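You operate a simulated robot arm through the tools that you are given. There is no shell and no other tool. Be economical: measure what you need, move in short steps, check, and stop when the job is done.

The job below is to be done with a simulated two-armed robot. You get a single attempt, and the scene is never put back.

JOB
Change the box panel's grey handle for the black one.
Fine: loosen the knob first; grey handle in the handle waste tray, knob tight again, panel where it lay. Set down upright: box handle.

Only the result counts: the job must be done as asked and must still hold three seconds after the hand-in. Knocking over, shifting, dropping, spilling or breaking anything else fails it.

ROBOT AND FRAMES
Two 7-joint arms with fingered hands on one trunk, on a carriage that runs on a rail from [3.1, -84.1] to [-3.8, 103.7] (x, y) and turns from -143 to 189 degrees about z. Base frame: it is fixed where the carriage stands at the start and does not move with it; the origin is on the floor, on the carriage's upright axis, x ahead of it, y to its left, z up. Readings come in cm, degrees, newtons and seconds.
The left shoulder is at the start at [7, 18.8, 119.8], the right one opposite. With the tool pointing down near the work surface each hand reaches from about 10 to 82 cm from the robot's upright axis, wherever it stands, measured 20 degrees to its own side. Places, roughly: box panel (36x10x6 cm) [50, 20, 80]; handle knob [50, 40, 90]; handle seat of the box panel [50, 30, 80]; inside of the handle waste tray [70, 20, 80]. Payload 4 kg a hand.
The TCP of each hand is the grasp point between the finger pads, 2.6 cm short of the fingertips. In the tool frame z runs along the fingers and y along their closing line. The gripper opens to 13.2 cm. The gripper's body begins 7.3 cm behind the TCP. The gripper is a hand of 4 fingers: y runs from the thumb to the fingers, the wrist lies at [0, 0, -22.4] in the tool frame, and closing takes about 1.5 s.
Orientation is that of the tool frame in the base frame, as a unit quaternion [x, y, z, w]. With the fingers straight down and closing along the base's y, the tool's x points along the base's -x, its y along +y and its z along -z.

CONTROLS
- The arms move only by the tool jog_arm. It takes "left_rows", "right_rows" or both (then of equal length, played together; a hand with none holds still); each is a list of rows, each a list of 6 numbers: the shift along the base's x, y, z in units of 300 mm (1.0 is 300 mm), then the turn, a rotation vector about the base's x, y, z in units of 180 degrees (1.0 is 180 degrees). In form: [[tx, ty, tz, ax, ay, az], ...]. A call has 1 to 10 rows; each row is the pose to reach, as a shift and turn from the pose commanded when the call began. "left_hand" and "right_hand" are, for a hand that has rows, the finger opening in m, from 0 to 0.132, set as the call begins (left out, the last holds). A call with a number of a shift or a turn outside -1 to 1 is refused whole. A row lasts 0.2 s, in which the tool goes at most 5 cm and 8.6 degrees; a call with a longer step from one row to the next is refused whole, and so is a gripper value outside its range. A pose out of reach is approached as far as the arm can. The call stops where the force on the tool passes 40 N (or 10 N more than at its start, if that is more) or the arm is blocked; 0.2 s more then pass. Each finger travels about 7.2 cm/s and halts on what it meets, pressing with about 30 N; the grip force reading is that of the motor and also rises with nothing between the fingers. The clock runs only during rows and for 0.2 s after the last one: add rows that repeat a pose to give the fingers time. It gives the time, the measured TCP pose, the force on the tool (base axes), the opening and the grip force at its end, in the units of the frame above (readings bear some noise), with the torque about the TCP (base axes, N m) and any sound that the robot's microphone picked up.
- Cameras (640 x 400 px; columns grow to the right, rows downward): "scene" is now at [12.27, 4.21, 143.22]; the picture's right is [0.45, -0.89, 0.00], its down [-0.55, -0.28, -0.79] and it looks along [0.70, 0.36, -0.61] (base axes); focal length 264 px, centre (320, 200). "left" rides on the left gripper at [-7.3, 0.6, -9.4] in its tool frame; the picture's right is [-0.08, -1.00, 0.00], its down [0.79, -0.06, -0.62] and it looks along [0.61, -0.05, 0.79] (tool axes); focal length 230 px, centre (320, 200). "right" rides on the right gripper at [7.3, 0.6, -9.4] in its tool frame; the picture's right is [-0.08, 1.00, 0.00], its down [-0.78, -0.06, -0.62] and it looks along [-0.62, -0.05, 0.79] (tool axes); focal length 230 px, centre (320, 200). There is no depth. A picture from a camera that has moved, and an enlarged one, comes with that camera's place and axes in the base frame and with its lens. The place of the scene camera against the robot may be out by one fixed shift of up to 1.2 cm in any direction.
- grab_frame(camera): a new picture of that camera. No time passes.
- move_column(by): slides the trunk up (or, below 0, down) by that many cm; the arms and the scene camera ride with it, the base frame stays. It gives what a move gives, with no picture.
- steer(legs): drives the robot by 1 to 6 legs, each [ahead, left, turn to the left] in cm, cm and degrees, along the robot's own axes; the way and the turn of a leg run together, so that a leg with both is an arc; at most 150 cm and 180 degrees a leg. The arms and the cameras ride along, it lands a little off, and it stops where it bumps. It keeps to its track: a leg is cut to what the track allows. It gives what a move gives.
- preshape(shape, hand): the hand has 4 fingers and takes this shape, open, in about a second: jaw (thumb against the fingers, like two jaws); tri (thumb and two fingers); tip (a fingertip pinch); poke (one finger out to press); point (the index stretched); flat (the hand flat); cup (the hand cupped); fist (a fist). The gripper value then closes the fingers along that shape, each until it touches; the sizes above hold for jaw. It gives what a move gives, with no picture.
- turn_head(pan, tilt): turns the head with the scene camera to pan (to the left, within 86 degrees either way) and tilt (down, from -29 to 69), counted from straight ahead of the robot. It gives what a move gives.
- zoom(camera, box): a new picture of the part [left, top, right, bottom] of that camera's present view, enlarged. No time passes.
- job_done(): hands the job in; it is judged then, once.

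Go step by step. Nothing tells you exact positions but the pictures and the camera data: compare them with the known pose of the tool, close in by small moves and look again before you grip or let go. The budget is 120 turns and 88 pictures, counting those below and the enlarged ones. Unless the task says otherwise, let go and move clear before handing in, and close with one line.

The tools are called after "Request:" as a command line: name --argument value ..., lists and objects as JSON in quotes. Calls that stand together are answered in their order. jog_arm: Moves the arms, as the interface text tells. Its arguments: {"type":"object","properties":{"left_rows":{"type":"array","items":{"type":"array","items":{"type":"number"}}},"left_hand":{"type":"number"},"right_rows":{"type":"array","items":{"type":"array","items":{"type":"number"}}},"right_hand":{"type":"number"}},"required":[]} The other tools are called the same way: move_column (by) slides the trunk up or down; preshape (shape, hand) gives the hand a shape; steer (legs) drives the base; turn_head (pan, tilt) turns the head that bears the scene camera; grab_frame (camera) takes a picture; zoom (camera, box) takes an enlarged picture of a part of a camera's view; job_done () hands the job in.

At the start:

```text
time: 0.0
left_tool_pos: [40.36, 56.27, 124.44]
left_tool_rot: [0.0, 1.0, 0.001, 0.0]
left_ft_force: [-1.0, -0.6, 0.2]
left_moment: [0.03, -0.01, -0.02]
left_gripper_width: 13.19
left_grasp_force: 0.2
left_shape: jaw
right_tool_pos: [55.04, 9.92, 125.96]
right_tool_rot: [0.0, 1.0, 0.0, -0.001]
right_ft_force: [0.3, -0.6, -0.3]
right_moment: [-0.01, -0.01, -0.01]
right_gripper_width: 13.17
right_grasp_force: 0.1
right_shape: jaw
trunk travel left (down, up): [-67.5, 26.5]
robot x, y, heading: [0.33, 0.0, -0.0]
head pan, tilt: [26.8, 37.9]
```

scene: 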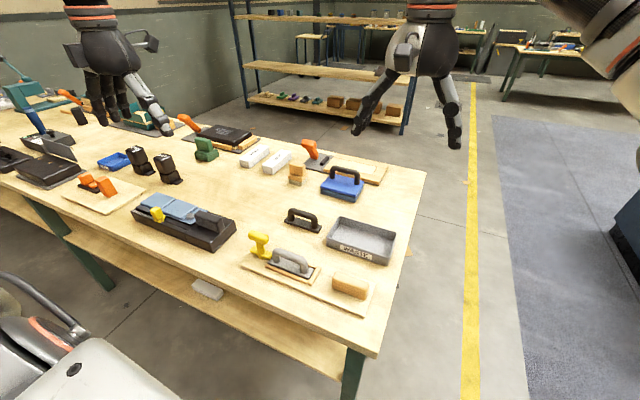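
right: 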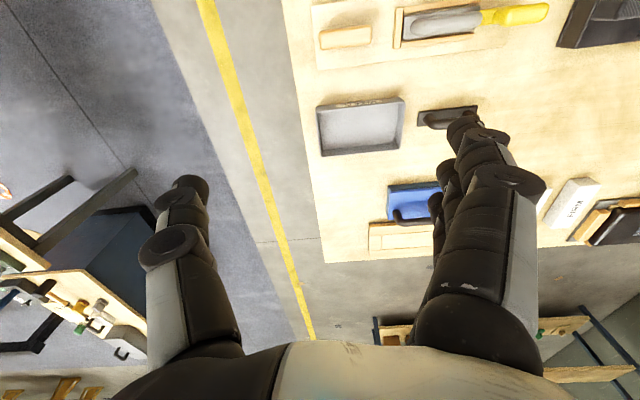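
left: 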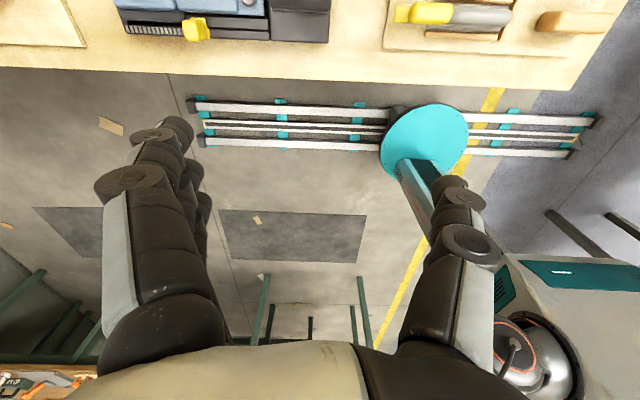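

I see a wooden panel with a grey handle and a yellow knob beside it, a black handle lying near the waste tray, and the tray itself. I'll zoom in for details.

Request:
zoom --camera "scene" --box '[220, 180, 420, 320]'

Request:
zoom --camera "right" --box '[300, 0, 580, 160]'

```text
2.86 times, centred on (320, 250) of scene
camera zoom: at [12.27, 4.21, 143.22], right [0.45, -0.89, 0.0], down [-0.55, -0.28, -0.79], along [0.7, 0.36, -0.61], focal length 756 px, centre (320, 57)
```

zoom: 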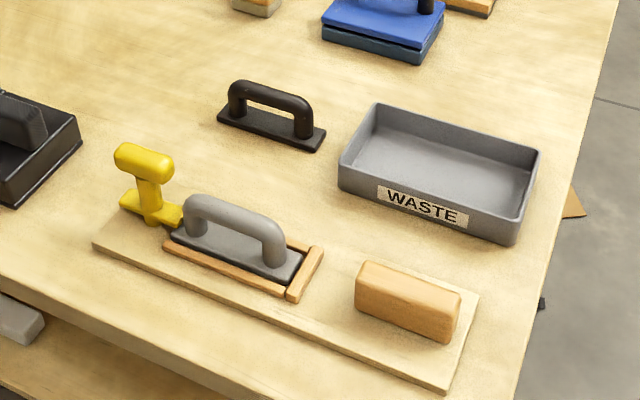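

```text
2.29 times, centred on (440, 80) of right
camera zoom: at [47.62, 10.51, 135.3], right [0.08, 1.0, 0.0], down [0.78, -0.06, 0.62], along [0.62, -0.05, -0.79], focal length 526 px, centre (46, 474)
```

zoom: 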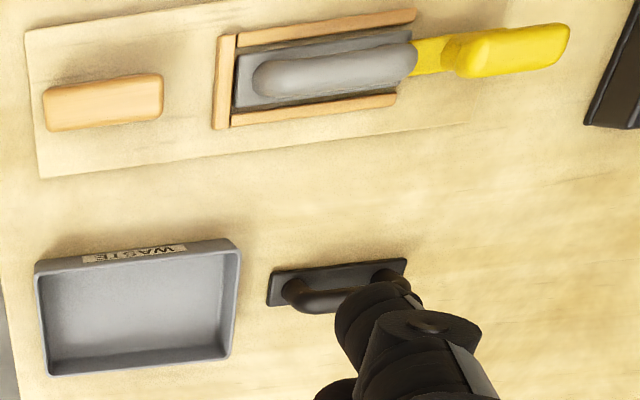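

I'll take a closer look at the knob and the black handle before moving.

Request:
zoom --camera "scene" --box '[240, 220, 320, 290]'

Request:
jog_arm --right_rows '[[-0.08, 0.1, -0.05, 0, 0, 0], [-0.16, 0.2, -0.1, 0, 0, 0], [-0.24, 0.3, -0.15, 0, 0, 0], [-0.32, 0.4, -0.2, 0, 0, 0], [-0.4, 0.5, -0.25, 0, 0, 0], [-0.48, 0.6, -0.3, 0, 0, 0]]' --left_rows '[[0, 0.1, 0, 0, 0, 0], [0, 0.2, 0, 0, 0, 0], [0, 0.3, 0, 0, 0, 0], [0, 0.4, 0, 0, 0, 0], [0, 0.5, 0, 0, 0, 0], [0, 0.5, 0, 0, 0, 0]]'

Request:
grab_frame --camera "right"

```text
5.71 times, centred on (280, 255) of scene
camera zoom: at [12.27, 4.21, 143.22], right [0.45, -0.89, 0.0], down [-0.55, -0.28, -0.79], along [0.7, 0.36, -0.61], focal length 1511 px, centre (549, -114)
```

zoom: 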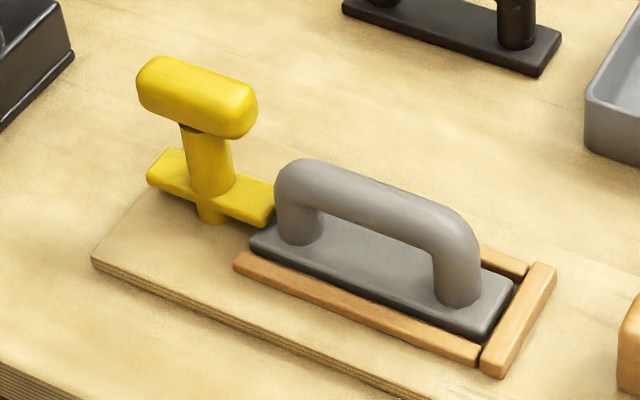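

```text
time: 1.4
left_tool_pos: [40.16, 71.1, 124.55]
left_tool_rot: [0.001, 1.0, 0.001, 0.001]
left_ft_force: [0.1, 0.0, 0.1]
left_moment: [0.01, 0.03, 0.03]
left_gripper_width: 13.19
left_grasp_force: 0.0
left_shape: jaw
right_tool_pos: [37.24, 24.42, 116.23]
right_tool_rot: [0.001, 1.0, -0.001, 0.001]
right_ft_force: [-0.9, -0.3, -0.1]
right_moment: [0.0, -0.02, -0.02]
right_gripper_width: 13.18
right_grasp_force: 0.1
right_shape: jaw
right hand out of reach, approached as far as the arm can: row 5, 6
trunk travel left (down, up): [-67.5, 26.5]
robot x, y, heading: [-0.14, 0.11, -0.1]
head pan, tilt: [26.8, 37.9]
```

```text
81 pictures are left
camera right: at [29.93, 24.97, 125.51], right [0.08, 1.0, 0.0], down [0.78, -0.06, 0.62], along [0.62, -0.05, -0.79], focal length 230 px, centre (320, 200)
```

right: 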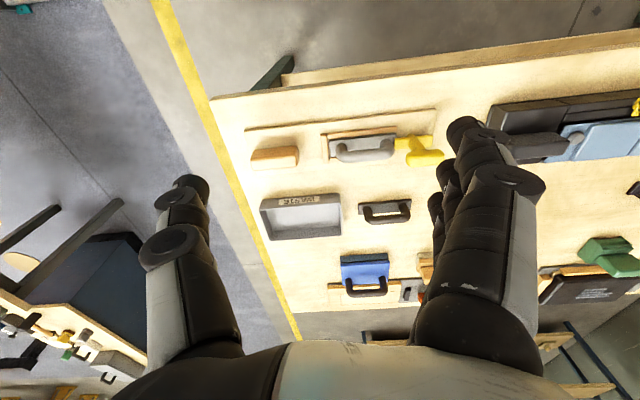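

The knob is a yellow T-grip whose foot tongue laps over the handle's base; it should swing off when turned. I'll bring the left hand over it, turned by -90°, and clear the right hand.

Request:
jog_arm --left_rows '[[0.03, -0.1, 0, 0, 0, -0.047], [0.06, -0.2, 0, 0, 0, -0.094], [0.1, -0.3, 0, 0, 0, -0.141], [0.13, -0.4, 0, 0, 0, -0.188], [0.16, -0.5, 0, 0, 0, -0.235], [0.2, -0.6, -0.05, 0, 0, -0.282], [0.23, -0.7, -0.1, 0, 0, -0.329], [0.26, -0.8, -0.15, 0, 0, -0.376], [0.3, -0.9, -0.2, 0, 0, -0.423], [0.33, -1.0, -0.25, 0, 0, -0.47]]' --right_rows '[[0.04, -0.12, 0, 0, 0, 0], [0.08, -0.24, 0, 0, 0, 0], [0.12, -0.36, 0, 0, 0, 0], [0.16, -0.48, 0, 0, 0, 0], [0.2, -0.6, 0, 0, 0, 0], [0.24, -0.72, 0, 0, 0, 0], [0.28, -0.8, 0, 0, 0, 0], [0.3, -0.9, 0, 0, 0, 0], [0.35, -0.9, 0, 0, 0, 0], [0.4, -0.9, 0, 0, 0, 0]]'

Request:
grab_frame --camera "left"

```text
time: 3.6
left_tool_pos: [50.3, 40.83, 117.12]
left_tool_rot: [0.673, 0.739, 0.0, 0.0]
left_ft_force: [0.1, 0.0, 0.6]
left_moment: [0.01, 0.01, 0.0]
left_gripper_width: 13.19
left_grasp_force: 0.1
left_shape: jaw
right_tool_pos: [49.79, -2.73, 116.62]
right_tool_rot: [0.0, 1.0, 0.001, 0.0]
right_ft_force: [-0.8, 0.4, 0.3]
right_moment: [0.0, 0.01, -0.02]
right_gripper_width: 13.19
right_grasp_force: 0.0
right_shape: jaw
trunk travel left (down, up): [-67.5, 26.5]
robot x, y, heading: [-0.04, 0.09, -0.1]
head pan, tilt: [26.8, 37.9]
```

```text
80 pictures are left
camera left: at [51.46, 33.58, 126.39], right [-0.99, -0.17, 0.0], down [-0.13, 0.78, 0.62], along [-0.1, 0.61, -0.79], focal length 230 px, centre (320, 200)
```

left: 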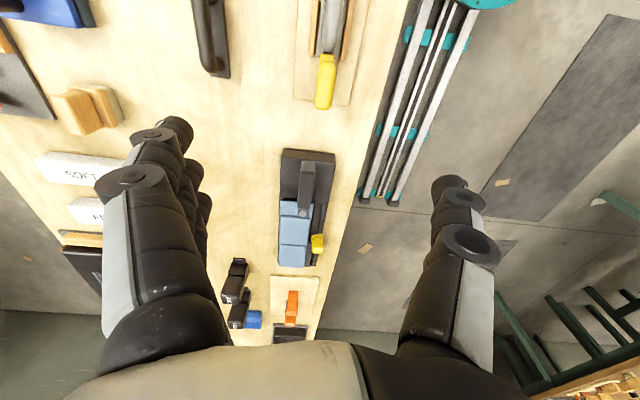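

Request:
zoom --camera "left" --box '[260, 0, 400, 130]'

```text
3.08 times, centred on (330, 65) of left
camera zoom: at [51.46, 33.58, 126.39], right [-0.99, -0.17, 0.0], down [-0.13, 0.78, 0.62], along [-0.1, 0.61, -0.79], focal length 708 px, centre (289, 615)
```

zoom: 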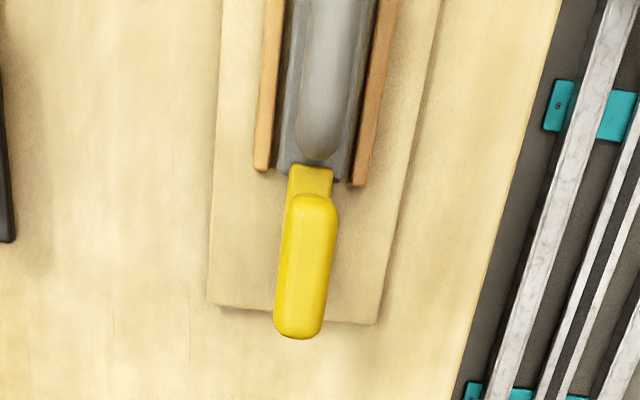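

The knob grip is about [49.6, 40.6], running at roughly +5° to the y axis, which matches the hand's present yaw. I'll go down to z ≈ 98 and look again.

Request:
jog_arm --left_rows '[[-0.01, 0, -0.13, 0, 0, 0], [-0.02, -0.01, -0.26, 0, 0, 0], [-0.023, -0.01, -0.39, 0, 0, 0], [-0.023, -0.01, -0.52, 0, 0, 0], [-0.023, -0.01, -0.63, 0, 0, 0]]'

Request:
grab_frame --camera "left"

Request:
zoom --camera "scene" --box '[200, 150, 360, 290]'

```text
time: 4.8
left_tool_pos: [49.75, 40.72, 97.84]
left_tool_rot: [0.674, 0.739, 0.0, 0.0]
left_ft_force: [-0.4, -0.8, 0.4]
left_moment: [0.01, 0.01, 0.0]
left_gripper_width: 13.19
left_grasp_force: 0.0
left_shape: jaw
right_tool_pos: [49.68, -2.66, 116.65]
right_tool_rot: [0.002, 1.0, -0.001, 0.001]
right_ft_force: [-0.2, 0.1, -0.6]
right_moment: [0.0, 0.01, -0.06]
right_gripper_width: 13.2
right_grasp_force: 0.0
right_shape: jaw
trunk travel left (down, up): [-67.5, 26.5]
robot x, y, heading: [-0.09, -0.12, -0.0]
head pan, tilt: [26.8, 37.9]
```

```text
78 pictures are left
camera left: at [50.94, 33.49, 107.17], right [-0.99, -0.17, 0.0], down [-0.13, 0.78, 0.62], along [-0.1, 0.61, -0.79], focal length 230 px, centre (320, 200)
```

left: 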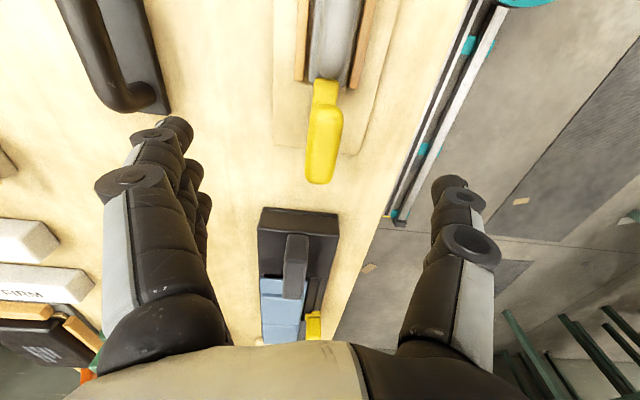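

```text
2.86 times, centred on (280, 220) of scene
camera zoom: at [12.35, 4.21, 143.22], right [0.45, -0.89, 0.0], down [-0.55, -0.28, -0.79], along [0.7, 0.36, -0.62], focal length 756 px, centre (434, 143)
```

zoom: 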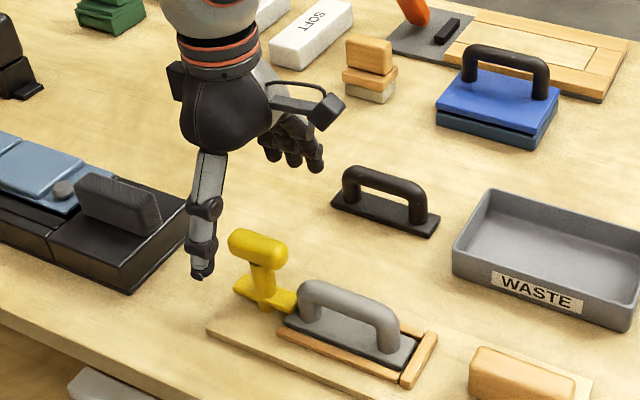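

The knob grip is centred near [49.6, 40.6, 91]. Before turning it I'll bring the right hand over the wooden block to hold the panel.

Request:
jog_arm --right_rows '[[0, 0.05, -0.03, 0, 0, 0.047], [0, 0.1, -0.06, 0, 0, 0.094], [0, 0.16, -0.1, 0, 0, 0.141], [0, 0.22, -0.14, 0, 0, 0.188], [0, 0.28, -0.18, 0, 0, 0.235], [0, 0.34, -0.22, 0, 0, 0.282], [0.01, 0.4, -0.26, 0, 0, 0.329], [0.02, 0.46, -0.3, 0, 0, 0.376], [0.03, 0.52, -0.35, 0, 0, 0.423], [0.03, 0.57, -0.39, 0, 0, 0.47]]'

Request:
jog_arm --right_rows '[[0, 0, 0, 0, 0, 0.025], [0, 0, 0, 0, 0, 0.05]]'

Request:
grab_frame --camera "right"

```text
time: 7.0
left_tool_pos: [49.71, 40.91, 97.91]
left_tool_rot: [0.672, 0.74, 0.0, 0.0]
left_ft_force: [-0.1, 1.2, -0.9]
left_moment: [0.0, 0.01, -0.02]
left_gripper_width: 13.2
left_grasp_force: 0.1
left_shape: jaw
right_tool_pos: [50.46, 14.38, 104.92]
right_tool_rot: [-0.674, 0.739, 0.0, 0.0]
right_ft_force: [0.5, -0.3, 0.6]
right_moment: [-0.03, 0.01, 0.03]
right_gripper_width: 13.2
right_grasp_force: 0.0
right_shape: jaw
trunk travel left (down, up): [-67.5, 26.5]
robot x, y, heading: [-0.04, 0.13, 0.0]
head pan, tilt: [26.8, 37.9]
```

```text
time: 7.6
left_tool_pos: [49.67, 40.78, 97.98]
left_tool_rot: [0.673, 0.74, 0.001, 0.0]
left_ft_force: [0.0, 0.4, 0.0]
left_moment: [0.02, 0.01, -0.02]
left_gripper_width: 13.2
left_grasp_force: 0.0
left_shape: jaw
right_tool_pos: [50.47, 14.33, 104.72]
right_tool_rot: [0.729, -0.684, 0.0, 0.0]
right_ft_force: [-0.5, 0.5, 0.8]
right_moment: [-0.03, -0.01, 0.02]
right_gripper_width: 13.19
right_grasp_force: 0.1
right_shape: jaw
trunk travel left (down, up): [-67.5, 26.5]
robot x, y, heading: [0.23, 0.07, -0.2]
head pan, tilt: [26.8, 37.9]
```

```text
76 pictures are left
camera right: at [50.25, 7.04, 114.14], right [-1.0, 0.01, 0.0], down [0.01, 0.79, 0.62], along [0.01, 0.62, -0.79], focal length 230 px, centre (320, 200)
```

right: 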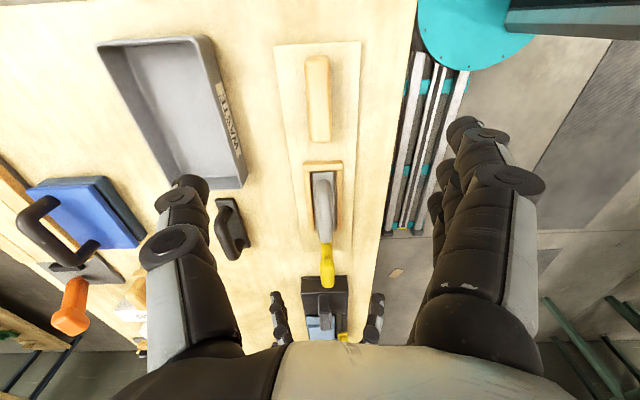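

The block is centred at about [50.55, 14.5] under the right hand. I'll open to 8 cm, go down beside it and check.

Request:
jog_arm --right_rows '[[0, 0, -0.13, 0, 0, 0], [0, 0.003, -0.26, 0, 0, 0], [0.002, 0.005, -0.39, 0, 0, -0.005], [0.002, 0.005, -0.5, 0, 0, -0.008], [0.002, 0.005, -0.55, 0, 0, -0.008], [0.002, 0.005, -0.57, 0, 0, -0.008]]' --right_hand 0.08

Request:
grab_frame --camera "right"

Request:
zoom --camera "scene" --box '[240, 180, 420, 320]'

```text
time: 9.0
left_tool_pos: [49.72, 40.76, 98.0]
left_tool_rot: [0.673, 0.739, 0.0, 0.0]
left_ft_force: [0.4, 0.5, -0.1]
left_moment: [-0.01, -0.04, -0.01]
left_gripper_width: 13.18
left_grasp_force: 0.1
left_shape: jaw
right_tool_pos: [50.38, 14.34, 87.66]
right_tool_rot: [0.72, -0.694, 0.0, -0.001]
right_ft_force: [0.1, -0.6, -0.1]
right_moment: [-0.03, 0.04, -0.03]
right_gripper_width: 8.05
right_grasp_force: 0.1
right_shape: jaw
trunk travel left (down, up): [-67.5, 26.5]
robot x, y, heading: [-0.04, -0.03, 0.0]
head pan, tilt: [26.8, 37.9]
```

```text
75 pictures are left
camera right: at [50.12, 7.08, 96.94], right [-1.0, 0.04, 0.0], down [0.03, 0.79, 0.62], along [0.02, 0.62, -0.79], focal length 230 px, centre (320, 200)
```

right: 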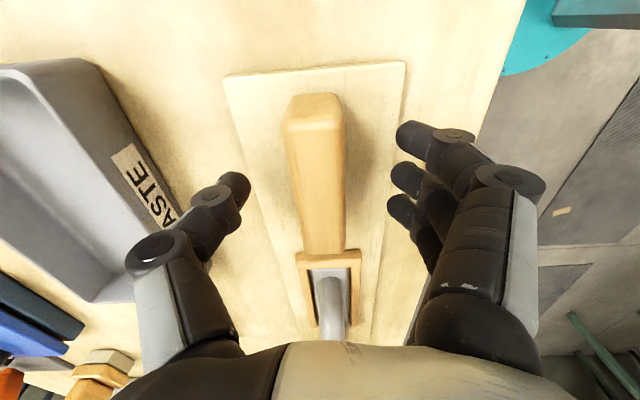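

```text
2.86 times, centred on (330, 250) of scene
camera zoom: at [12.29, 4.21, 143.22], right [0.45, -0.89, 0.0], down [-0.55, -0.28, -0.79], along [0.7, 0.36, -0.61], focal length 756 px, centre (291, 57)
```

zoom: 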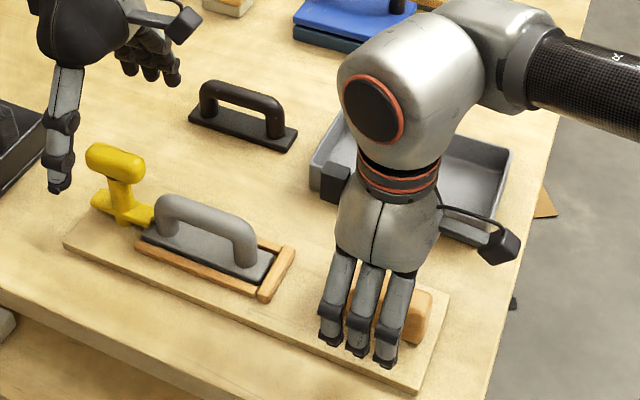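

Thumb and fingers straddle the block evenly. I'll close the right hand on it and lower the left hand onto the knob.

Request:
jog_arm --right_rows '[[0, 0, -0.01, 0, 0, 0], [0, 0, -0.01, 0, 0, 0], [0, 0, -0.01, 0, 0, 0], [0, 0, -0.01, 0, 0, 0], [0, 0, -0.01, 0, 0, 0], [0, 0, -0.01, 0, 0, 0]]' --right_hand 0.015

Request:
jog_arm --left_rows '[[0, -0.003, -0.08, 0, 0, 0], [0, -0.005, -0.16, 0, 0, 0], [0, -0.005, -0.22, 0, 0, 0], [0, -0.005, -0.25, 0, 0, 0]]' --left_hand 0.08

Request:
grab_frame --camera "left"

Request:
zoom --camera "scene" --box '[200, 180, 380, 320]'

```text
time: 10.4
left_tool_pos: [49.77, 40.74, 97.99]
left_tool_rot: [0.673, 0.74, 0.001, 0.0]
left_ft_force: [0.3, 0.6, -0.1]
left_moment: [-0.03, 0.03, 0.01]
left_gripper_width: 13.22
left_grasp_force: 0.0
left_shape: jaw
right_tool_pos: [50.63, 14.5, 87.43]
right_tool_rot: [0.72, -0.694, 0.001, 0.001]
right_ft_force: [-0.9, -0.4, 0.4]
right_moment: [-0.02, 0.02, 0.01]
right_gripper_width: 2.25
right_grasp_force: 30.2
right_shape: jaw
trunk travel left (down, up): [-67.5, 26.5]
robot x, y, heading: [0.01, 0.32, -0.1]
head pan, tilt: [26.8, 37.9]
```

```text
time: 11.4
left_tool_pos: [49.62, 40.65, 90.65]
left_tool_rot: [0.672, 0.74, 0.001, 0.0]
left_ft_force: [-0.9, 0.3, 0.8]
left_moment: [0.0, 0.01, -0.03]
left_gripper_width: 8.04
left_grasp_force: 0.0
left_shape: jaw
right_tool_pos: [50.55, 14.48, 87.49]
right_tool_rot: [0.72, -0.694, 0.0, 0.0]
right_ft_force: [0.4, -0.1, -0.7]
right_moment: [0.04, 0.06, -0.01]
right_gripper_width: 2.28
right_grasp_force: 29.7
right_shape: jaw
trunk travel left (down, up): [-67.5, 26.5]
robot x, y, heading: [-0.24, -0.16, -0.2]
head pan, tilt: [26.8, 37.9]
```

```text
73 pictures are left
camera left: at [50.82, 33.38, 99.88], right [-0.99, -0.17, 0.0], down [-0.13, 0.78, 0.62], along [-0.1, 0.61, -0.79], focal length 230 px, centre (320, 200)
```

left: 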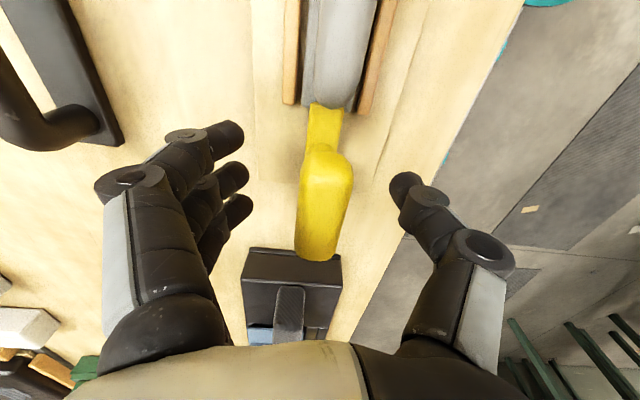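

```text
2.86 times, centred on (290, 250) of scene
camera zoom: at [12.31, 4.22, 143.22], right [0.45, -0.89, 0.0], down [-0.55, -0.28, -0.79], along [0.7, 0.36, -0.61], focal length 756 px, centre (406, 57)
```

zoom: 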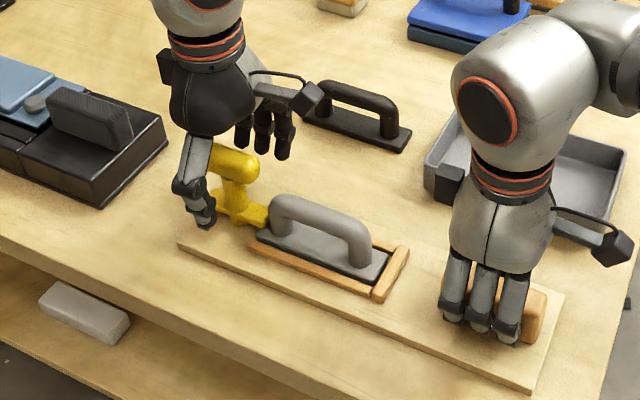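

The fingers straddle the knob grip evenly. I'll close on it.

Request:
jog_arm --left_rows '[[0, 0, 0, 0, 0, 0], [0, 0, 0, 0, 0, 0], [0, 0, 0, 0, 0, 0], [0, 0, 0, 0, 0, 0], [0, 0, 0, 0, 0, 0], [0, 0, 0, 0, 0, 0]]' --left_hand 0.01

Request:
jog_arm --left_rows '[[0, 0, 0, 0, 0, 0.03], [0, 0, 0, 0, 0, 0.06], [0, 0, 0, 0, 0, 0.09]]'

Request:
zoom --camera "scene" --box '[200, 180, 380, 320]'

```text
time: 12.8
left_tool_pos: [49.53, 40.65, 90.68]
left_tool_rot: [0.673, 0.74, 0.0, 0.0]
left_ft_force: [-0.1, -1.2, -3.9]
left_moment: [-0.03, 0.22, -0.02]
left_gripper_width: 1.08
left_grasp_force: 29.3
left_shape: jaw
right_tool_pos: [50.52, 14.46, 87.38]
right_tool_rot: [0.72, -0.694, 0.0, 0.0]
right_ft_force: [0.5, 0.4, 2.4]
right_moment: [0.02, -0.05, -0.03]
right_gripper_width: 2.28
right_grasp_force: 30.1
right_shape: jaw
trunk travel left (down, up): [-67.5, 26.5]
robot x, y, heading: [0.55, -0.0, -0.1]
head pan, tilt: [26.8, 37.9]
```

```text
time: 13.6
left_tool_pos: [49.66, 40.62, 90.51]
left_tool_rot: [0.561, 0.828, 0.0, 0.0]
left_ft_force: [0.6, 2.5, 0.4]
left_moment: [-0.04, 0.27, -0.08]
left_gripper_width: 1.12
left_grasp_force: 30.1
left_shape: jaw
right_tool_pos: [50.48, 14.38, 87.29]
right_tool_rot: [0.72, -0.694, 0.0, 0.0]
right_ft_force: [-0.1, 0.5, 1.5]
right_moment: [-0.02, -0.01, 0.05]
right_gripper_width: 2.26
right_grasp_force: 30.6
right_shape: jaw
trunk travel left (down, up): [-67.5, 26.5]
robot x, y, heading: [0.0, 0.16, 0.1]
head pan, tilt: [26.8, 37.9]
```

```text
2.86 times, centred on (290, 250) of scene
camera zoom: at [12.29, 4.24, 143.22], right [0.45, -0.89, 0.0], down [-0.55, -0.28, -0.79], along [0.7, 0.36, -0.61], focal length 756 px, centre (406, 57)
```

zoom: 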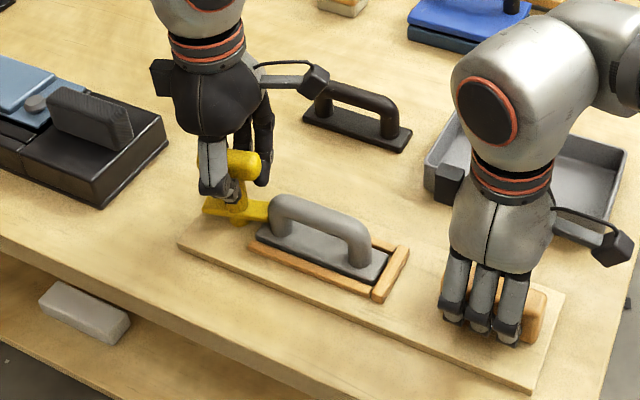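

The knob's tongue turned with the hand at almost no torque. I'll continue the counter-clockwise turn.

Request:
jog_arm --left_rows '[[0, 0, 0, 0, 0, 0.04], [0, 0, 0, 0, 0, 0.08], [0, 0, 0, 0, 0, 0.12], [0, 0, 0, 0, 0, 0.16]]'

Request:
zoom --camera "scene" --box '[220, 200, 320, 270]'

```text
time: 14.6
left_tool_pos: [49.58, 40.74, 90.61]
left_tool_rot: [0.338, 0.941, -0.001, 0.001]
left_ft_force: [0.0, 0.3, -1.6]
left_moment: [-0.19, 0.18, -0.11]
left_gripper_width: 1.13
left_grasp_force: 30.4
left_shape: jaw
right_tool_pos: [50.56, 14.41, 87.38]
right_tool_rot: [0.72, -0.694, 0.0, -0.001]
right_ft_force: [0.9, 0.6, 1.5]
right_moment: [-0.01, -0.03, 0.1]
right_gripper_width: 2.28
right_grasp_force: 30.2
right_shape: jaw
trunk travel left (down, up): [-67.5, 26.5]
robot x, y, heading: [0.05, 0.38, -0.1]
head pan, tilt: [26.8, 37.9]
```

```text
5.71 times, centred on (270, 235) of scene
camera zoom: at [12.28, 4.24, 143.22], right [0.45, -0.89, 0.0], down [-0.55, -0.28, -0.79], along [0.7, 0.36, -0.61], focal length 1511 px, centre (606, 0)
```

zoom: 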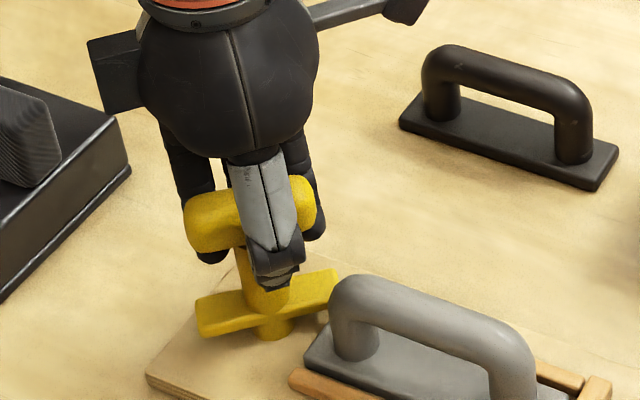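

The tongue is swinging off the handle base. I'll finish the quarter turn.

Request:
jog_arm --left_rows '[[0, 0, 0, 0, 0, 0.045], [0, 0, 0, 0, 0, 0.09], [0, 0, 0, 0, 0, 0.135], [0, 0, 0, 0, 0, 0.18], [0, 0, 0, 0, 0, 0.225], [0, 0, 0, 0, 0, 0.25]]'

Request:
zoom --camera "scene" --box '[220, 200, 320, 270]'

```text
time: 16.0
left_tool_pos: [49.5, 40.89, 90.55]
left_tool_rot: [-0.047, 0.999, 0.0, 0.001]
left_ft_force: [-0.7, 8.1, -1.4]
left_moment: [-0.04, 0.03, -0.15]
left_gripper_width: 1.11
left_grasp_force: 29.9
left_shape: jaw
right_tool_pos: [50.59, 14.44, 87.42]
right_tool_rot: [0.72, -0.694, -0.001, 0.0]
right_ft_force: [0.3, -7.9, 1.0]
right_moment: [-0.1, 0.04, 0.15]
right_gripper_width: 2.25
right_grasp_force: 29.5
right_shape: jaw
trunk travel left (down, up): [-67.5, 26.5]
robot x, y, heading: [0.03, 0.18, -0.3]
head pan, tilt: [26.8, 37.9]
```

```text
5.71 times, centred on (270, 235) of scene
camera zoom: at [12.29, 4.24, 143.22], right [0.45, -0.89, 0.0], down [-0.55, -0.28, -0.79], along [0.7, 0.36, -0.61], focal length 1511 px, centre (606, 0)
```

zoom: 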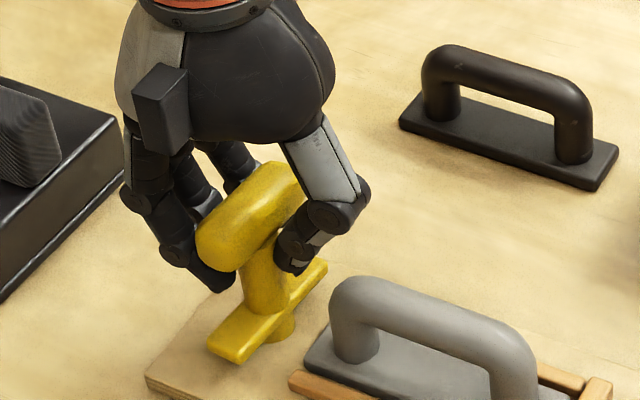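

The tongue now lies across the panel, clear of the handle. I'll open a little, rise, and turn the hand back over the grey handle.

Request:
jog_arm --left_rows '[[0, 0, 0, 0, 0, 0], [0, 0, 0, 0, 0, 0], [0, 0, 0, 0, 0, 0], [0, 0, 0.1, 0, 0, 0], [0, 0, 0.2, 0, 0, 0], [0, 0, 0.3, 0, 0, 0], [0, 0, 0.4, 0, 0, 0]]' --left_hand 0.042

Request:
jog_arm --left_rows '[[0, -0.03, 0, 0, 0, -0.047], [0, -0.06, 0, 0, 0, -0.094], [0, -0.1, 0, 0, 0, -0.141], [0, -0.14, 0, 0, 0, -0.188], [0, -0.18, 0, 0, 0, -0.235], [0, -0.22, 0, 0, 0, -0.282], [0.01, -0.25, 0, 0, 0, -0.329], [0.02, -0.28, 0, 0, 0, -0.376], [0.03, -0.31, 0, 0, 0, -0.423], [0.03, -0.33, 0, 0, 0, -0.47]]' --left_hand 0.08

Request:
grab_frame --camera "left"

Request:
zoom --camera "scene" --box '[220, 170, 400, 310]'

```text
time: 17.6
left_tool_pos: [49.76, 40.8, 102.25]
left_tool_rot: [-0.047, 0.999, 0.0, -0.001]
left_ft_force: [0.1, -0.5, -0.5]
left_moment: [0.0, -0.02, 0.03]
left_gripper_width: 4.15
left_grasp_force: 0.1
left_shape: jaw
right_tool_pos: [50.5, 14.3, 87.4]
right_tool_rot: [0.72, -0.694, 0.0, 0.0]
right_ft_force: [0.6, 0.1, 0.5]
right_moment: [0.01, 0.02, 0.04]
right_gripper_width: 2.27
right_grasp_force: 29.6
right_shape: jaw
trunk travel left (down, up): [-67.5, 26.5]
robot x, y, heading: [0.27, -0.45, 0.1]
head pan, tilt: [26.8, 37.9]
```

```text
time: 19.8
left_tool_pos: [50.49, 30.97, 102.6]
left_tool_rot: [0.639, 0.769, 0.0, -0.001]
left_ft_force: [0.2, 0.7, 0.5]
left_moment: [-0.01, 0.0, -0.01]
left_gripper_width: 7.93
left_grasp_force: 0.1
left_shape: jaw
right_tool_pos: [50.46, 14.42, 87.39]
right_tool_rot: [0.719, -0.695, 0.0, 0.0]
right_ft_force: [-0.1, 0.7, 0.3]
right_moment: [0.0, 0.07, 0.08]
right_gripper_width: 2.26
right_grasp_force: 29.8
right_shape: jaw
trunk travel left (down, up): [-67.5, 26.5]
robot x, y, heading: [-0.02, -0.19, -0.0]
head pan, tilt: [26.8, 37.9]
```

```text
68 pictures are left
camera left: at [52.38, 23.77, 111.79], right [-0.97, -0.26, 0.0], down [-0.2, 0.76, 0.62], along [-0.16, 0.6, -0.79], focal length 230 px, centre (320, 200)
```

left: 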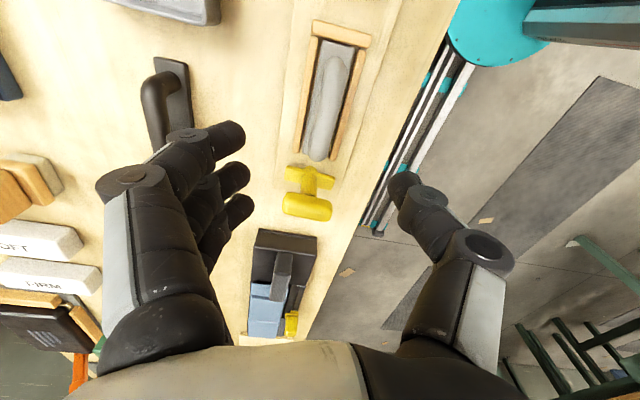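

```text
2.86 times, centred on (310, 240) of scene
camera zoom: at [12.31, 4.21, 143.22], right [0.45, -0.89, 0.0], down [-0.55, -0.28, -0.79], along [0.7, 0.36, -0.61], focal length 756 px, centre (349, 86)
```

zoom: 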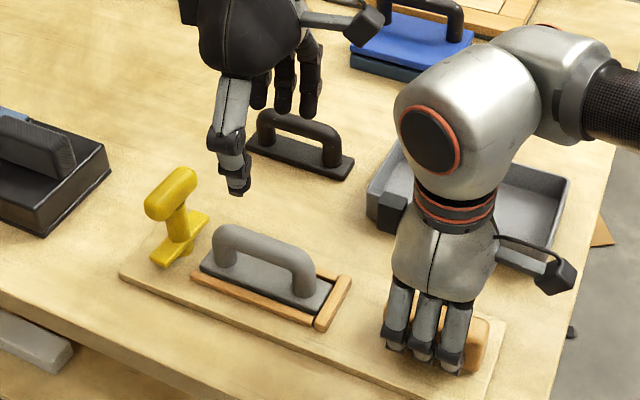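

The knob stays turned and clear. The grey handle's bar is about [50.0, 30.3] at +4.5°; I'll align the left hand and descend above the frame rails.

Request:
jog_arm --left_rows '[[-0.008, -0.01, -0.1, 0, 0, -0.016], [-0.016, -0.022, -0.2, 0, 0, -0.033], [-0.016, -0.022, -0.3, 0, 0, -0.033], [-0.016, -0.022, -0.4, 0, 0, -0.033], [-0.016, -0.022, -0.45, 0, 0, -0.033]]'

Request:
grab_frame --camera "left"

Request:
zoom --camera "scene" --box '[250, 200, 350, 280]'

```text
time: 21.0
left_tool_pos: [50.24, 29.88, 88.94]
left_tool_rot: [0.677, 0.736, 0.0, 0.0]
left_ft_force: [1.2, -0.7, -0.4]
left_moment: [-0.03, 0.05, 0.01]
left_gripper_width: 7.95
left_grasp_force: 0.0
left_shape: jaw
right_tool_pos: [50.54, 14.52, 87.43]
right_tool_rot: [0.72, -0.694, -0.001, 0.001]
right_ft_force: [0.1, 0.3, 0.5]
right_moment: [0.0, 0.04, 0.04]
right_gripper_width: 2.27
right_grasp_force: 30.0
right_shape: jaw
trunk travel left (down, up): [-67.5, 26.5]
robot x, y, heading: [0.1, -0.04, 0.1]
head pan, tilt: [26.8, 37.9]
```

```text
66 pictures are left
camera left: at [51.38, 22.67, 98.12], right [-0.99, -0.16, 0.0], down [-0.13, 0.78, 0.62], along [-0.1, 0.61, -0.79], focal length 230 px, centre (320, 200)
```

left: 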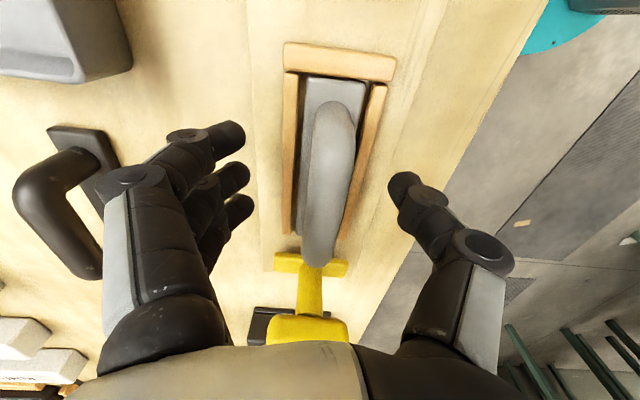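

```text
5.00 times, centred on (300, 240) of scene
camera zoom: at [12.32, 4.22, 143.22], right [0.45, -0.89, 0.0], down [-0.55, -0.28, -0.79], along [0.7, 0.36, -0.61], focal length 1322 px, centre (420, 0)
```

zoom: 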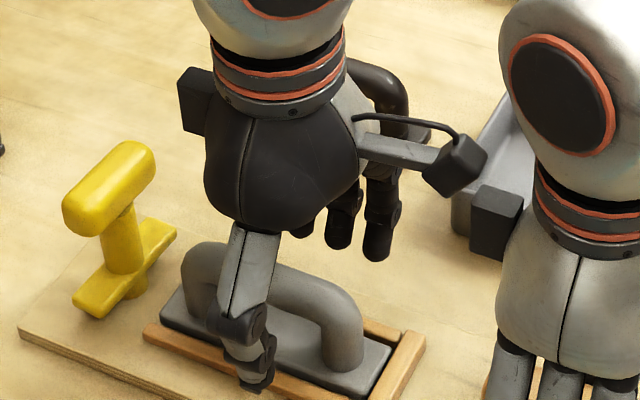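

Request:
jog_arm --left_rows '[[-0.01, 0.01, -0.03, 0, 0, 0], [-0.01, 0.01, -0.033, 0, 0, 0]]' --left_hand 0.06

Request:
jog_arm --left_rows '[[0, 0, 0, 0, 0, 0], [0, 0, 0, 0, 0, 0], [0, 0, 0, 0, 0, 0], [0, 0, 0, 0, 0, 0], [0, 0, 0, 0, 0, 0], [0, 0, 0, 0, 0, 0]]' --left_hand 0.005

Request:
zoom --camera "scene" --box '[250, 200, 350, 280]'

Request:
grab_frame --camera "left"

```text
time: 21.6
left_tool_pos: [49.86, 30.35, 87.93]
left_tool_rot: [0.677, 0.736, 0.0, 0.001]
left_ft_force: [0.2, 0.0, 0.4]
left_moment: [0.01, 0.03, 0.0]
left_gripper_width: 6.07
left_grasp_force: 0.0
left_shape: jaw
right_tool_pos: [50.54, 14.32, 87.33]
right_tool_rot: [0.719, -0.695, 0.0, 0.0]
right_ft_force: [-0.7, -0.8, -0.9]
right_moment: [0.01, 0.08, 0.02]
right_gripper_width: 2.27
right_grasp_force: 30.6
right_shape: jaw
trunk travel left (down, up): [-67.5, 26.5]
robot x, y, heading: [0.15, 0.17, -0.0]
head pan, tilt: [26.8, 37.9]
```

```text
time: 23.0
left_tool_pos: [49.83, 30.48, 88.03]
left_tool_rot: [0.677, 0.736, -0.001, 0.0]
left_ft_force: [-0.5, -0.7, 0.3]
left_moment: [-0.01, -0.02, 0.02]
left_gripper_width: 0.58
left_grasp_force: 0.1
left_shape: jaw
right_tool_pos: [50.52, 14.45, 87.37]
right_tool_rot: [0.72, -0.694, 0.0, 0.0]
right_ft_force: [-0.1, -0.2, -0.3]
right_moment: [0.03, 0.04, 0.04]
right_gripper_width: 2.25
right_grasp_force: 29.8
right_shape: jaw
trunk travel left (down, up): [-67.5, 26.5]
robot x, y, heading: [-0.08, 0.1, 0.0]
head pan, tilt: [26.8, 37.9]
```

```text
5.00 times, centred on (300, 240) of scene
camera zoom: at [12.3, 4.22, 143.22], right [0.45, -0.89, 0.0], down [-0.55, -0.28, -0.79], along [0.7, 0.36, -0.61], focal length 1322 px, centre (420, 0)
```

zoom: 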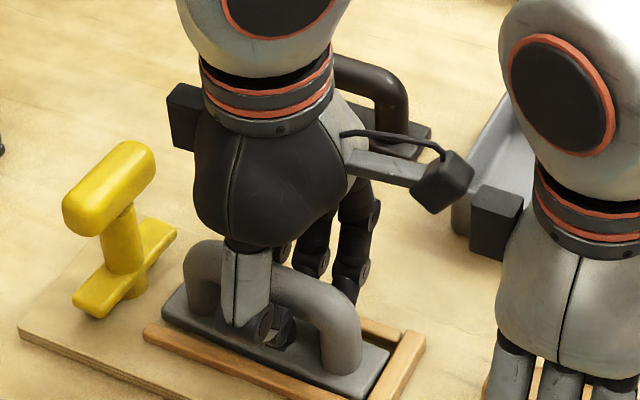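

```text
63 pictures are left
camera left: at [50.97, 23.09, 97.25], right [-0.99, -0.16, 0.0], down [-0.13, 0.78, 0.62], along [-0.1, 0.61, -0.79], focal length 230 px, centre (320, 200)
```

left: 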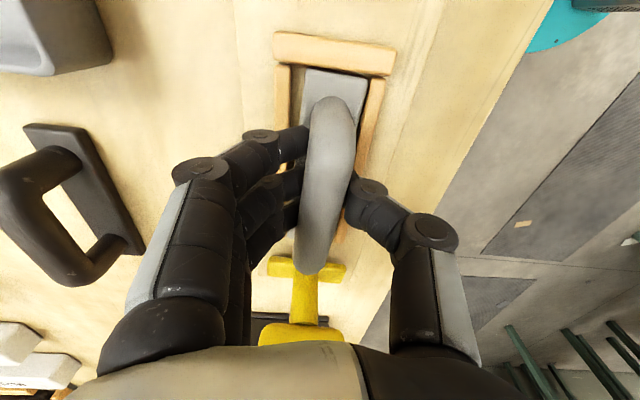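

The fingers closed beneath the bar through the loop with no grip force, so the bar is higher than I assumed. I'll open, rise 2 cm and re-grip on the bar itself.

Request:
jog_arm --left_rows '[[0, 0, 0, 0, 0, 0], [0, 0, 0, 0, 0, 0], [0, 0, 0, 0, 0, 0], [0, 0, 0, 0, 0, 0], [0, 0, 0.03, 0, 0, 0], [0, 0, 0.063, 0, 0, 0]]' --left_hand 0.06

Request:
jog_arm --left_rows '[[0, 0, 0, 0, 0, 0], [0, 0, 0, 0, 0, 0], [0, 0, 0, 0, 0, 0], [0, 0, 0, 0, 0, 0], [0, 0, 0, 0, 0, 0], [0, 0, 0, 0, 0, 0]]' --left_hand 0.005

Request:
zoom --camera "scene" --box '[250, 200, 350, 280]'

```text
time: 24.4
left_tool_pos: [49.62, 30.42, 89.83]
left_tool_rot: [0.677, 0.736, 0.0, 0.0]
left_ft_force: [-0.5, 0.0, 0.6]
left_moment: [0.0, -0.01, 0.02]
left_gripper_width: 5.94
left_grasp_force: 0.0
left_shape: jaw
right_tool_pos: [50.46, 14.4, 87.44]
right_tool_rot: [0.72, -0.694, 0.0, 0.001]
right_ft_force: [0.2, -0.5, -1.5]
right_moment: [0.02, 0.05, -0.01]
right_gripper_width: 2.26
right_grasp_force: 30.0
right_shape: jaw
trunk travel left (down, up): [-67.5, 26.5]
robot x, y, heading: [0.19, 0.16, -0.4]
head pan, tilt: [26.8, 37.9]
```

```text
time: 25.8
left_tool_pos: [49.62, 30.42, 89.8]
left_tool_rot: [0.676, 0.736, -0.001, 0.0]
left_ft_force: [0.2, -0.1, 0.0]
left_moment: [0.02, 0.0, 0.0]
left_gripper_width: 1.66
left_grasp_force: 29.5
left_shape: jaw
right_tool_pos: [50.61, 14.44, 87.31]
right_tool_rot: [0.72, -0.694, 0.0, -0.001]
right_ft_force: [0.0, -1.6, 0.5]
right_moment: [-0.02, 0.01, 0.03]
right_gripper_width: 2.26
right_grasp_force: 30.1
right_shape: jaw
trunk travel left (down, up): [-67.5, 26.5]
robot x, y, heading: [-0.25, -0.14, -0.1]
head pan, tilt: [26.8, 37.9]
```

```text
5.00 times, centred on (300, 240) of scene
camera zoom: at [12.31, 4.22, 143.22], right [0.45, -0.89, 0.0], down [-0.55, -0.28, -0.79], along [0.7, 0.36, -0.61], focal length 1322 px, centre (420, 0)
```

zoom: 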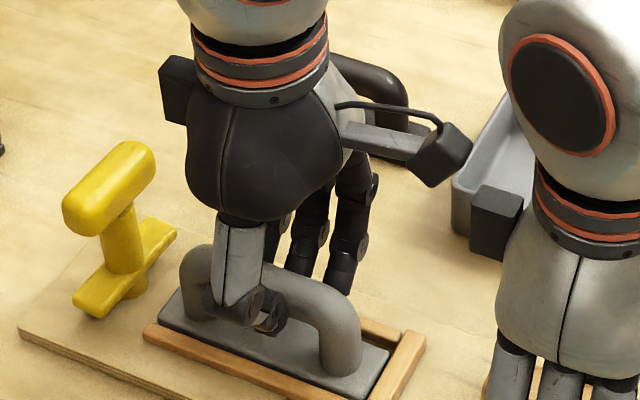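

A firm grip on the bar now (1.7 cm). I'll lift slowly, the right hand holding the panel.

Request:
jog_arm --left_rows '[[0, 0, 0.02, 0, 0, 0], [0, 0, 0.05, 0, 0, 0], [0, 0, 0.1, 0, 0, 0], [0, 0, 0.2, 0, 0, 0], [0, 0, 0.3, 0, 0, 0], [0, 0, 0.4, 0, 0, 0]]'

Request:
zoom --camera "scene" --box '[230, 160, 390, 280]'

Request:
grab_frame --camera "left"

```text
time: 27.2
left_tool_pos: [49.69, 30.43, 102.19]
left_tool_rot: [0.677, 0.736, -0.001, -0.001]
left_ft_force: [0.5, -0.5, -0.3]
left_moment: [-0.02, -0.05, -0.04]
left_gripper_width: 1.63
left_grasp_force: 29.7
left_shape: jaw
right_tool_pos: [50.44, 14.46, 87.39]
right_tool_rot: [0.72, -0.694, -0.001, 0.001]
right_ft_force: [-1.1, -1.3, -0.4]
right_moment: [0.0, 0.06, 0.0]
right_gripper_width: 2.26
right_grasp_force: 30.3
right_shape: jaw
trunk travel left (down, up): [-67.5, 26.5]
robot x, y, heading: [0.07, 0.06, -0.1]
head pan, tilt: [26.8, 37.9]
```

```text
3.33 times, centred on (310, 220) of scene
camera zoom: at [12.22, 4.2, 143.22], right [0.45, -0.89, 0.0], down [-0.55, -0.28, -0.79], along [0.7, 0.36, -0.61], focal length 882 px, centre (353, 133)
```

zoom: 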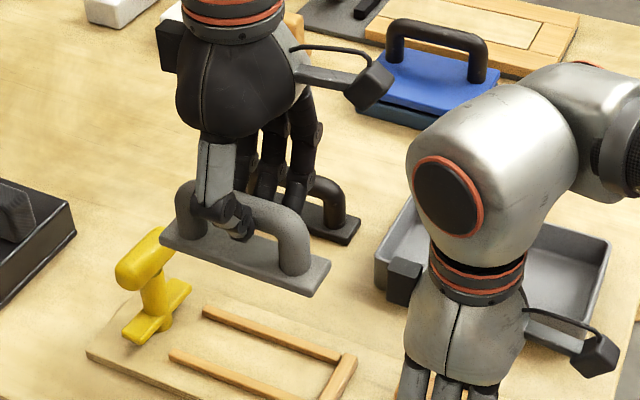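

```text
60 pictures are left
camera left: at [50.81, 23.14, 111.38], right [-0.99, -0.16, 0.0], down [-0.13, 0.78, 0.62], along [-0.1, 0.61, -0.79], focal length 230 px, centre (320, 200)
```

left: 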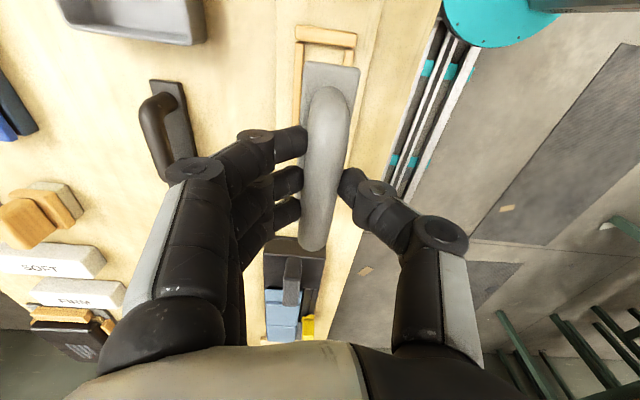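

The grey handle is free and level, gripped about 0.9 cm towards +y of its centre. I'll release the block with the right hand and draw that arm back, leaving the left hand still.

Request:
jog_arm --right_rows '[[0, 0, 0, 0, 0, 0], [0, 0, 0, 0, 0, 0], [0, 0, 0, 0, 0, 0], [0, 0, 0, 0, 0, 0], [0, 0, 0.1, 0, 0, 0], [0, 0, 0.25, 0, 0, 0], [0, 0, 0.4, 0, 0, 0], [0, 0, 0.55, 0, 0, 0], [0, -0.12, 0.6, 0, 0, 0], [0, -0.24, 0.6, 0, 0, 0]]' --right_hand 0.06

Request:
jog_arm --right_rows '[[0, -0.1, 0, 0, 0, 0], [-0.05, -0.24, 0, 0, 0, 0], [-0.1, -0.38, 0, 0, 0, 0], [-0.15, -0.5, 0, 0, 0, 0]]'

Request:
grab_frame --camera "scene"

```text
time: 29.4
left_tool_pos: [49.65, 30.18, 102.14]
left_tool_rot: [0.677, 0.736, 0.0, 0.0]
left_ft_force: [-0.4, -1.0, -0.8]
left_moment: [0.01, -0.01, -0.01]
left_gripper_width: 1.65
left_grasp_force: 30.1
left_shape: jaw
right_tool_pos: [49.99, 7.03, 105.3]
right_tool_rot: [0.72, -0.694, -0.001, -0.001]
right_ft_force: [0.5, -1.1, -0.2]
right_moment: [0.04, 0.01, -0.01]
right_gripper_width: 5.95
right_grasp_force: 0.1
right_shape: jaw
trunk travel left (down, up): [-67.5, 26.5]
robot x, y, heading: [-0.45, 0.06, -0.1]
head pan, tilt: [26.8, 37.9]
```

```text
time: 30.4
left_tool_pos: [49.72, 30.29, 102.11]
left_tool_rot: [0.677, 0.736, 0.001, 0.0]
left_ft_force: [0.3, 0.6, -0.5]
left_moment: [0.04, -0.03, 0.03]
left_gripper_width: 1.65
left_grasp_force: 30.0
left_shape: jaw
right_tool_pos: [45.79, -7.84, 105.48]
right_tool_rot: [0.72, -0.694, 0.0, -0.001]
right_ft_force: [-0.3, -0.7, -0.9]
right_moment: [0.03, -0.03, 0.0]
right_gripper_width: 5.94
right_grasp_force: 0.0
right_shape: jaw
trunk travel left (down, up): [-67.5, 26.5]
robot x, y, heading: [-0.02, -0.11, -0.0]
head pan, tilt: [26.8, 37.9]
```

```text
59 pictures are left
camera scene: at [12.23, 3.99, 143.23], right [0.45, -0.89, 0.0], down [-0.55, -0.28, -0.79], along [0.7, 0.36, -0.61], focal length 264 px, centre (320, 200)
```

scene: 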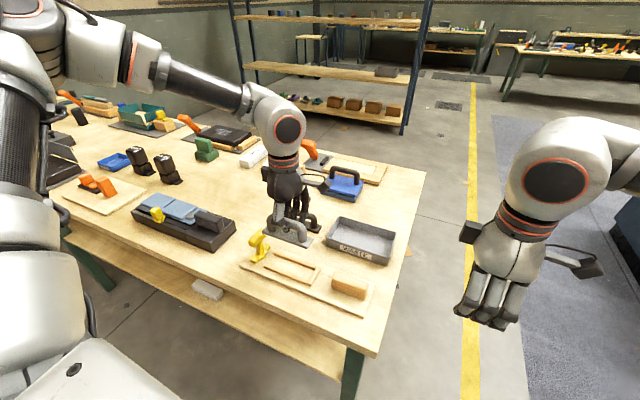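

The panel lies as before and the tray is clear. I'll carry the grey handle above the tray.

Request:
jog_arm --left_rows '[[0.1, -0.065, 0.02, 0, 0, 0], [0.2, -0.13, 0.02, 0, 0, 0], [0.3, -0.2, 0.02, 0, 0, 0], [0.4, -0.265, 0.02, 0, 0, 0], [0.5, -0.33, 0.02, 0, 0, -0.01], [0.583, -0.39, 0.02, 0, 0, -0.017]]'

Request:
grab_frame --camera "left"

Request:
zoom --camera "scene" --box '[270, 140, 430, 280]'

```text
time: 31.8
left_tool_pos: [62.51, 22.77, 104.03]
left_tool_rot: [0.696, 0.718, -0.001, 0.001]
left_ft_force: [0.8, -0.4, -0.7]
left_moment: [0.0, 0.01, -0.01]
left_gripper_width: 1.65
left_grasp_force: 30.0
left_shape: jaw
left hand out of reach, approached as far as the arm can: row 5, 6
right_tool_pos: [45.92, -7.5, 105.35]
right_tool_rot: [0.72, -0.693, 0.0, 0.0]
right_ft_force: [0.7, 0.2, 0.7]
right_moment: [0.01, 0.04, -0.01]
right_gripper_width: 5.91
right_grasp_force: 0.0
right_shape: jaw
trunk travel left (down, up): [-67.5, 26.5]
robot x, y, heading: [-0.38, 0.06, -0.0]
head pan, tilt: [26.8, 37.9]
```

```text
58 pictures are left
camera left: at [63.2, 15.39, 113.29], right [-0.99, -0.11, 0.0], down [-0.09, 0.78, 0.62], along [-0.07, 0.61, -0.79], focal length 230 px, centre (320, 200)
```

left: 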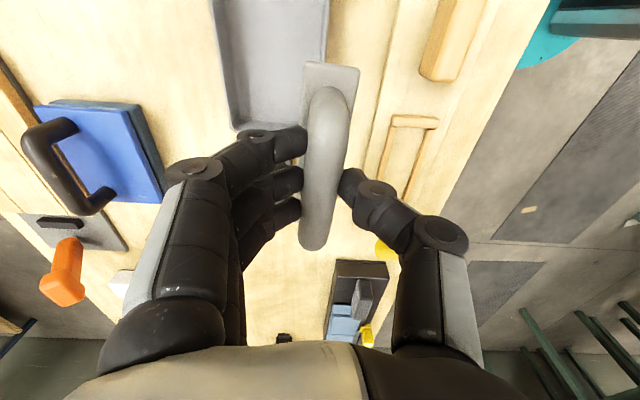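

```text
2.86 times, centred on (350, 210) of scene
camera zoom: at [12.33, 4.21, 143.21], right [0.45, -0.89, 0.0], down [-0.55, -0.28, -0.79], along [0.7, 0.36, -0.61], focal length 756 px, centre (234, 171)
```

zoom: 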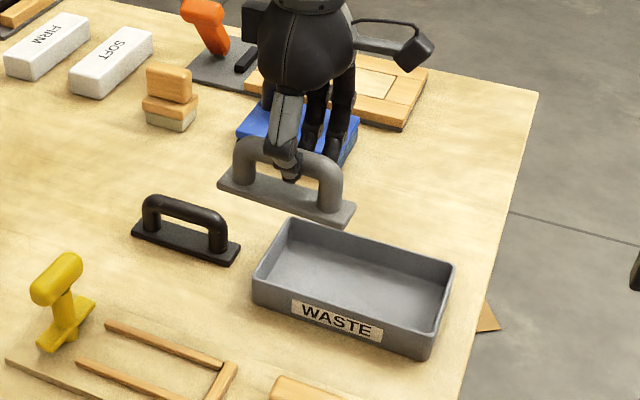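

The left arm runs out of reach at this wrist angle. I'll turn the robot 25° to the right to give the left arm a better posture; both hands are well above everything.

Request:
steer --legs '[[0, 0, -25]]'

```text
time: 33.5
left_tool_pos: [66.23, -6.28, 103.97]
left_tool_rot: [0.837, 0.547, 0.0, 0.0]
left_ft_force: [-0.5, 0.3, -1.2]
left_moment: [-0.03, -0.01, 0.01]
left_gripper_width: 1.65
left_grasp_force: 29.8
left_shape: jaw
right_tool_pos: [38.23, -26.49, 105.37]
right_tool_rot: [-0.549, 0.836, 0.0, 0.0]
right_ft_force: [0.1, 0.4, -0.7]
right_moment: [0.02, 0.0, 0.0]
right_gripper_width: 5.96
right_grasp_force: 0.0
right_shape: jaw
trunk travel left (down, up): [-67.5, 26.5]
robot x, y, heading: [-0.3, -0.2, -25.2]
head pan, tilt: [26.8, 37.9]
```

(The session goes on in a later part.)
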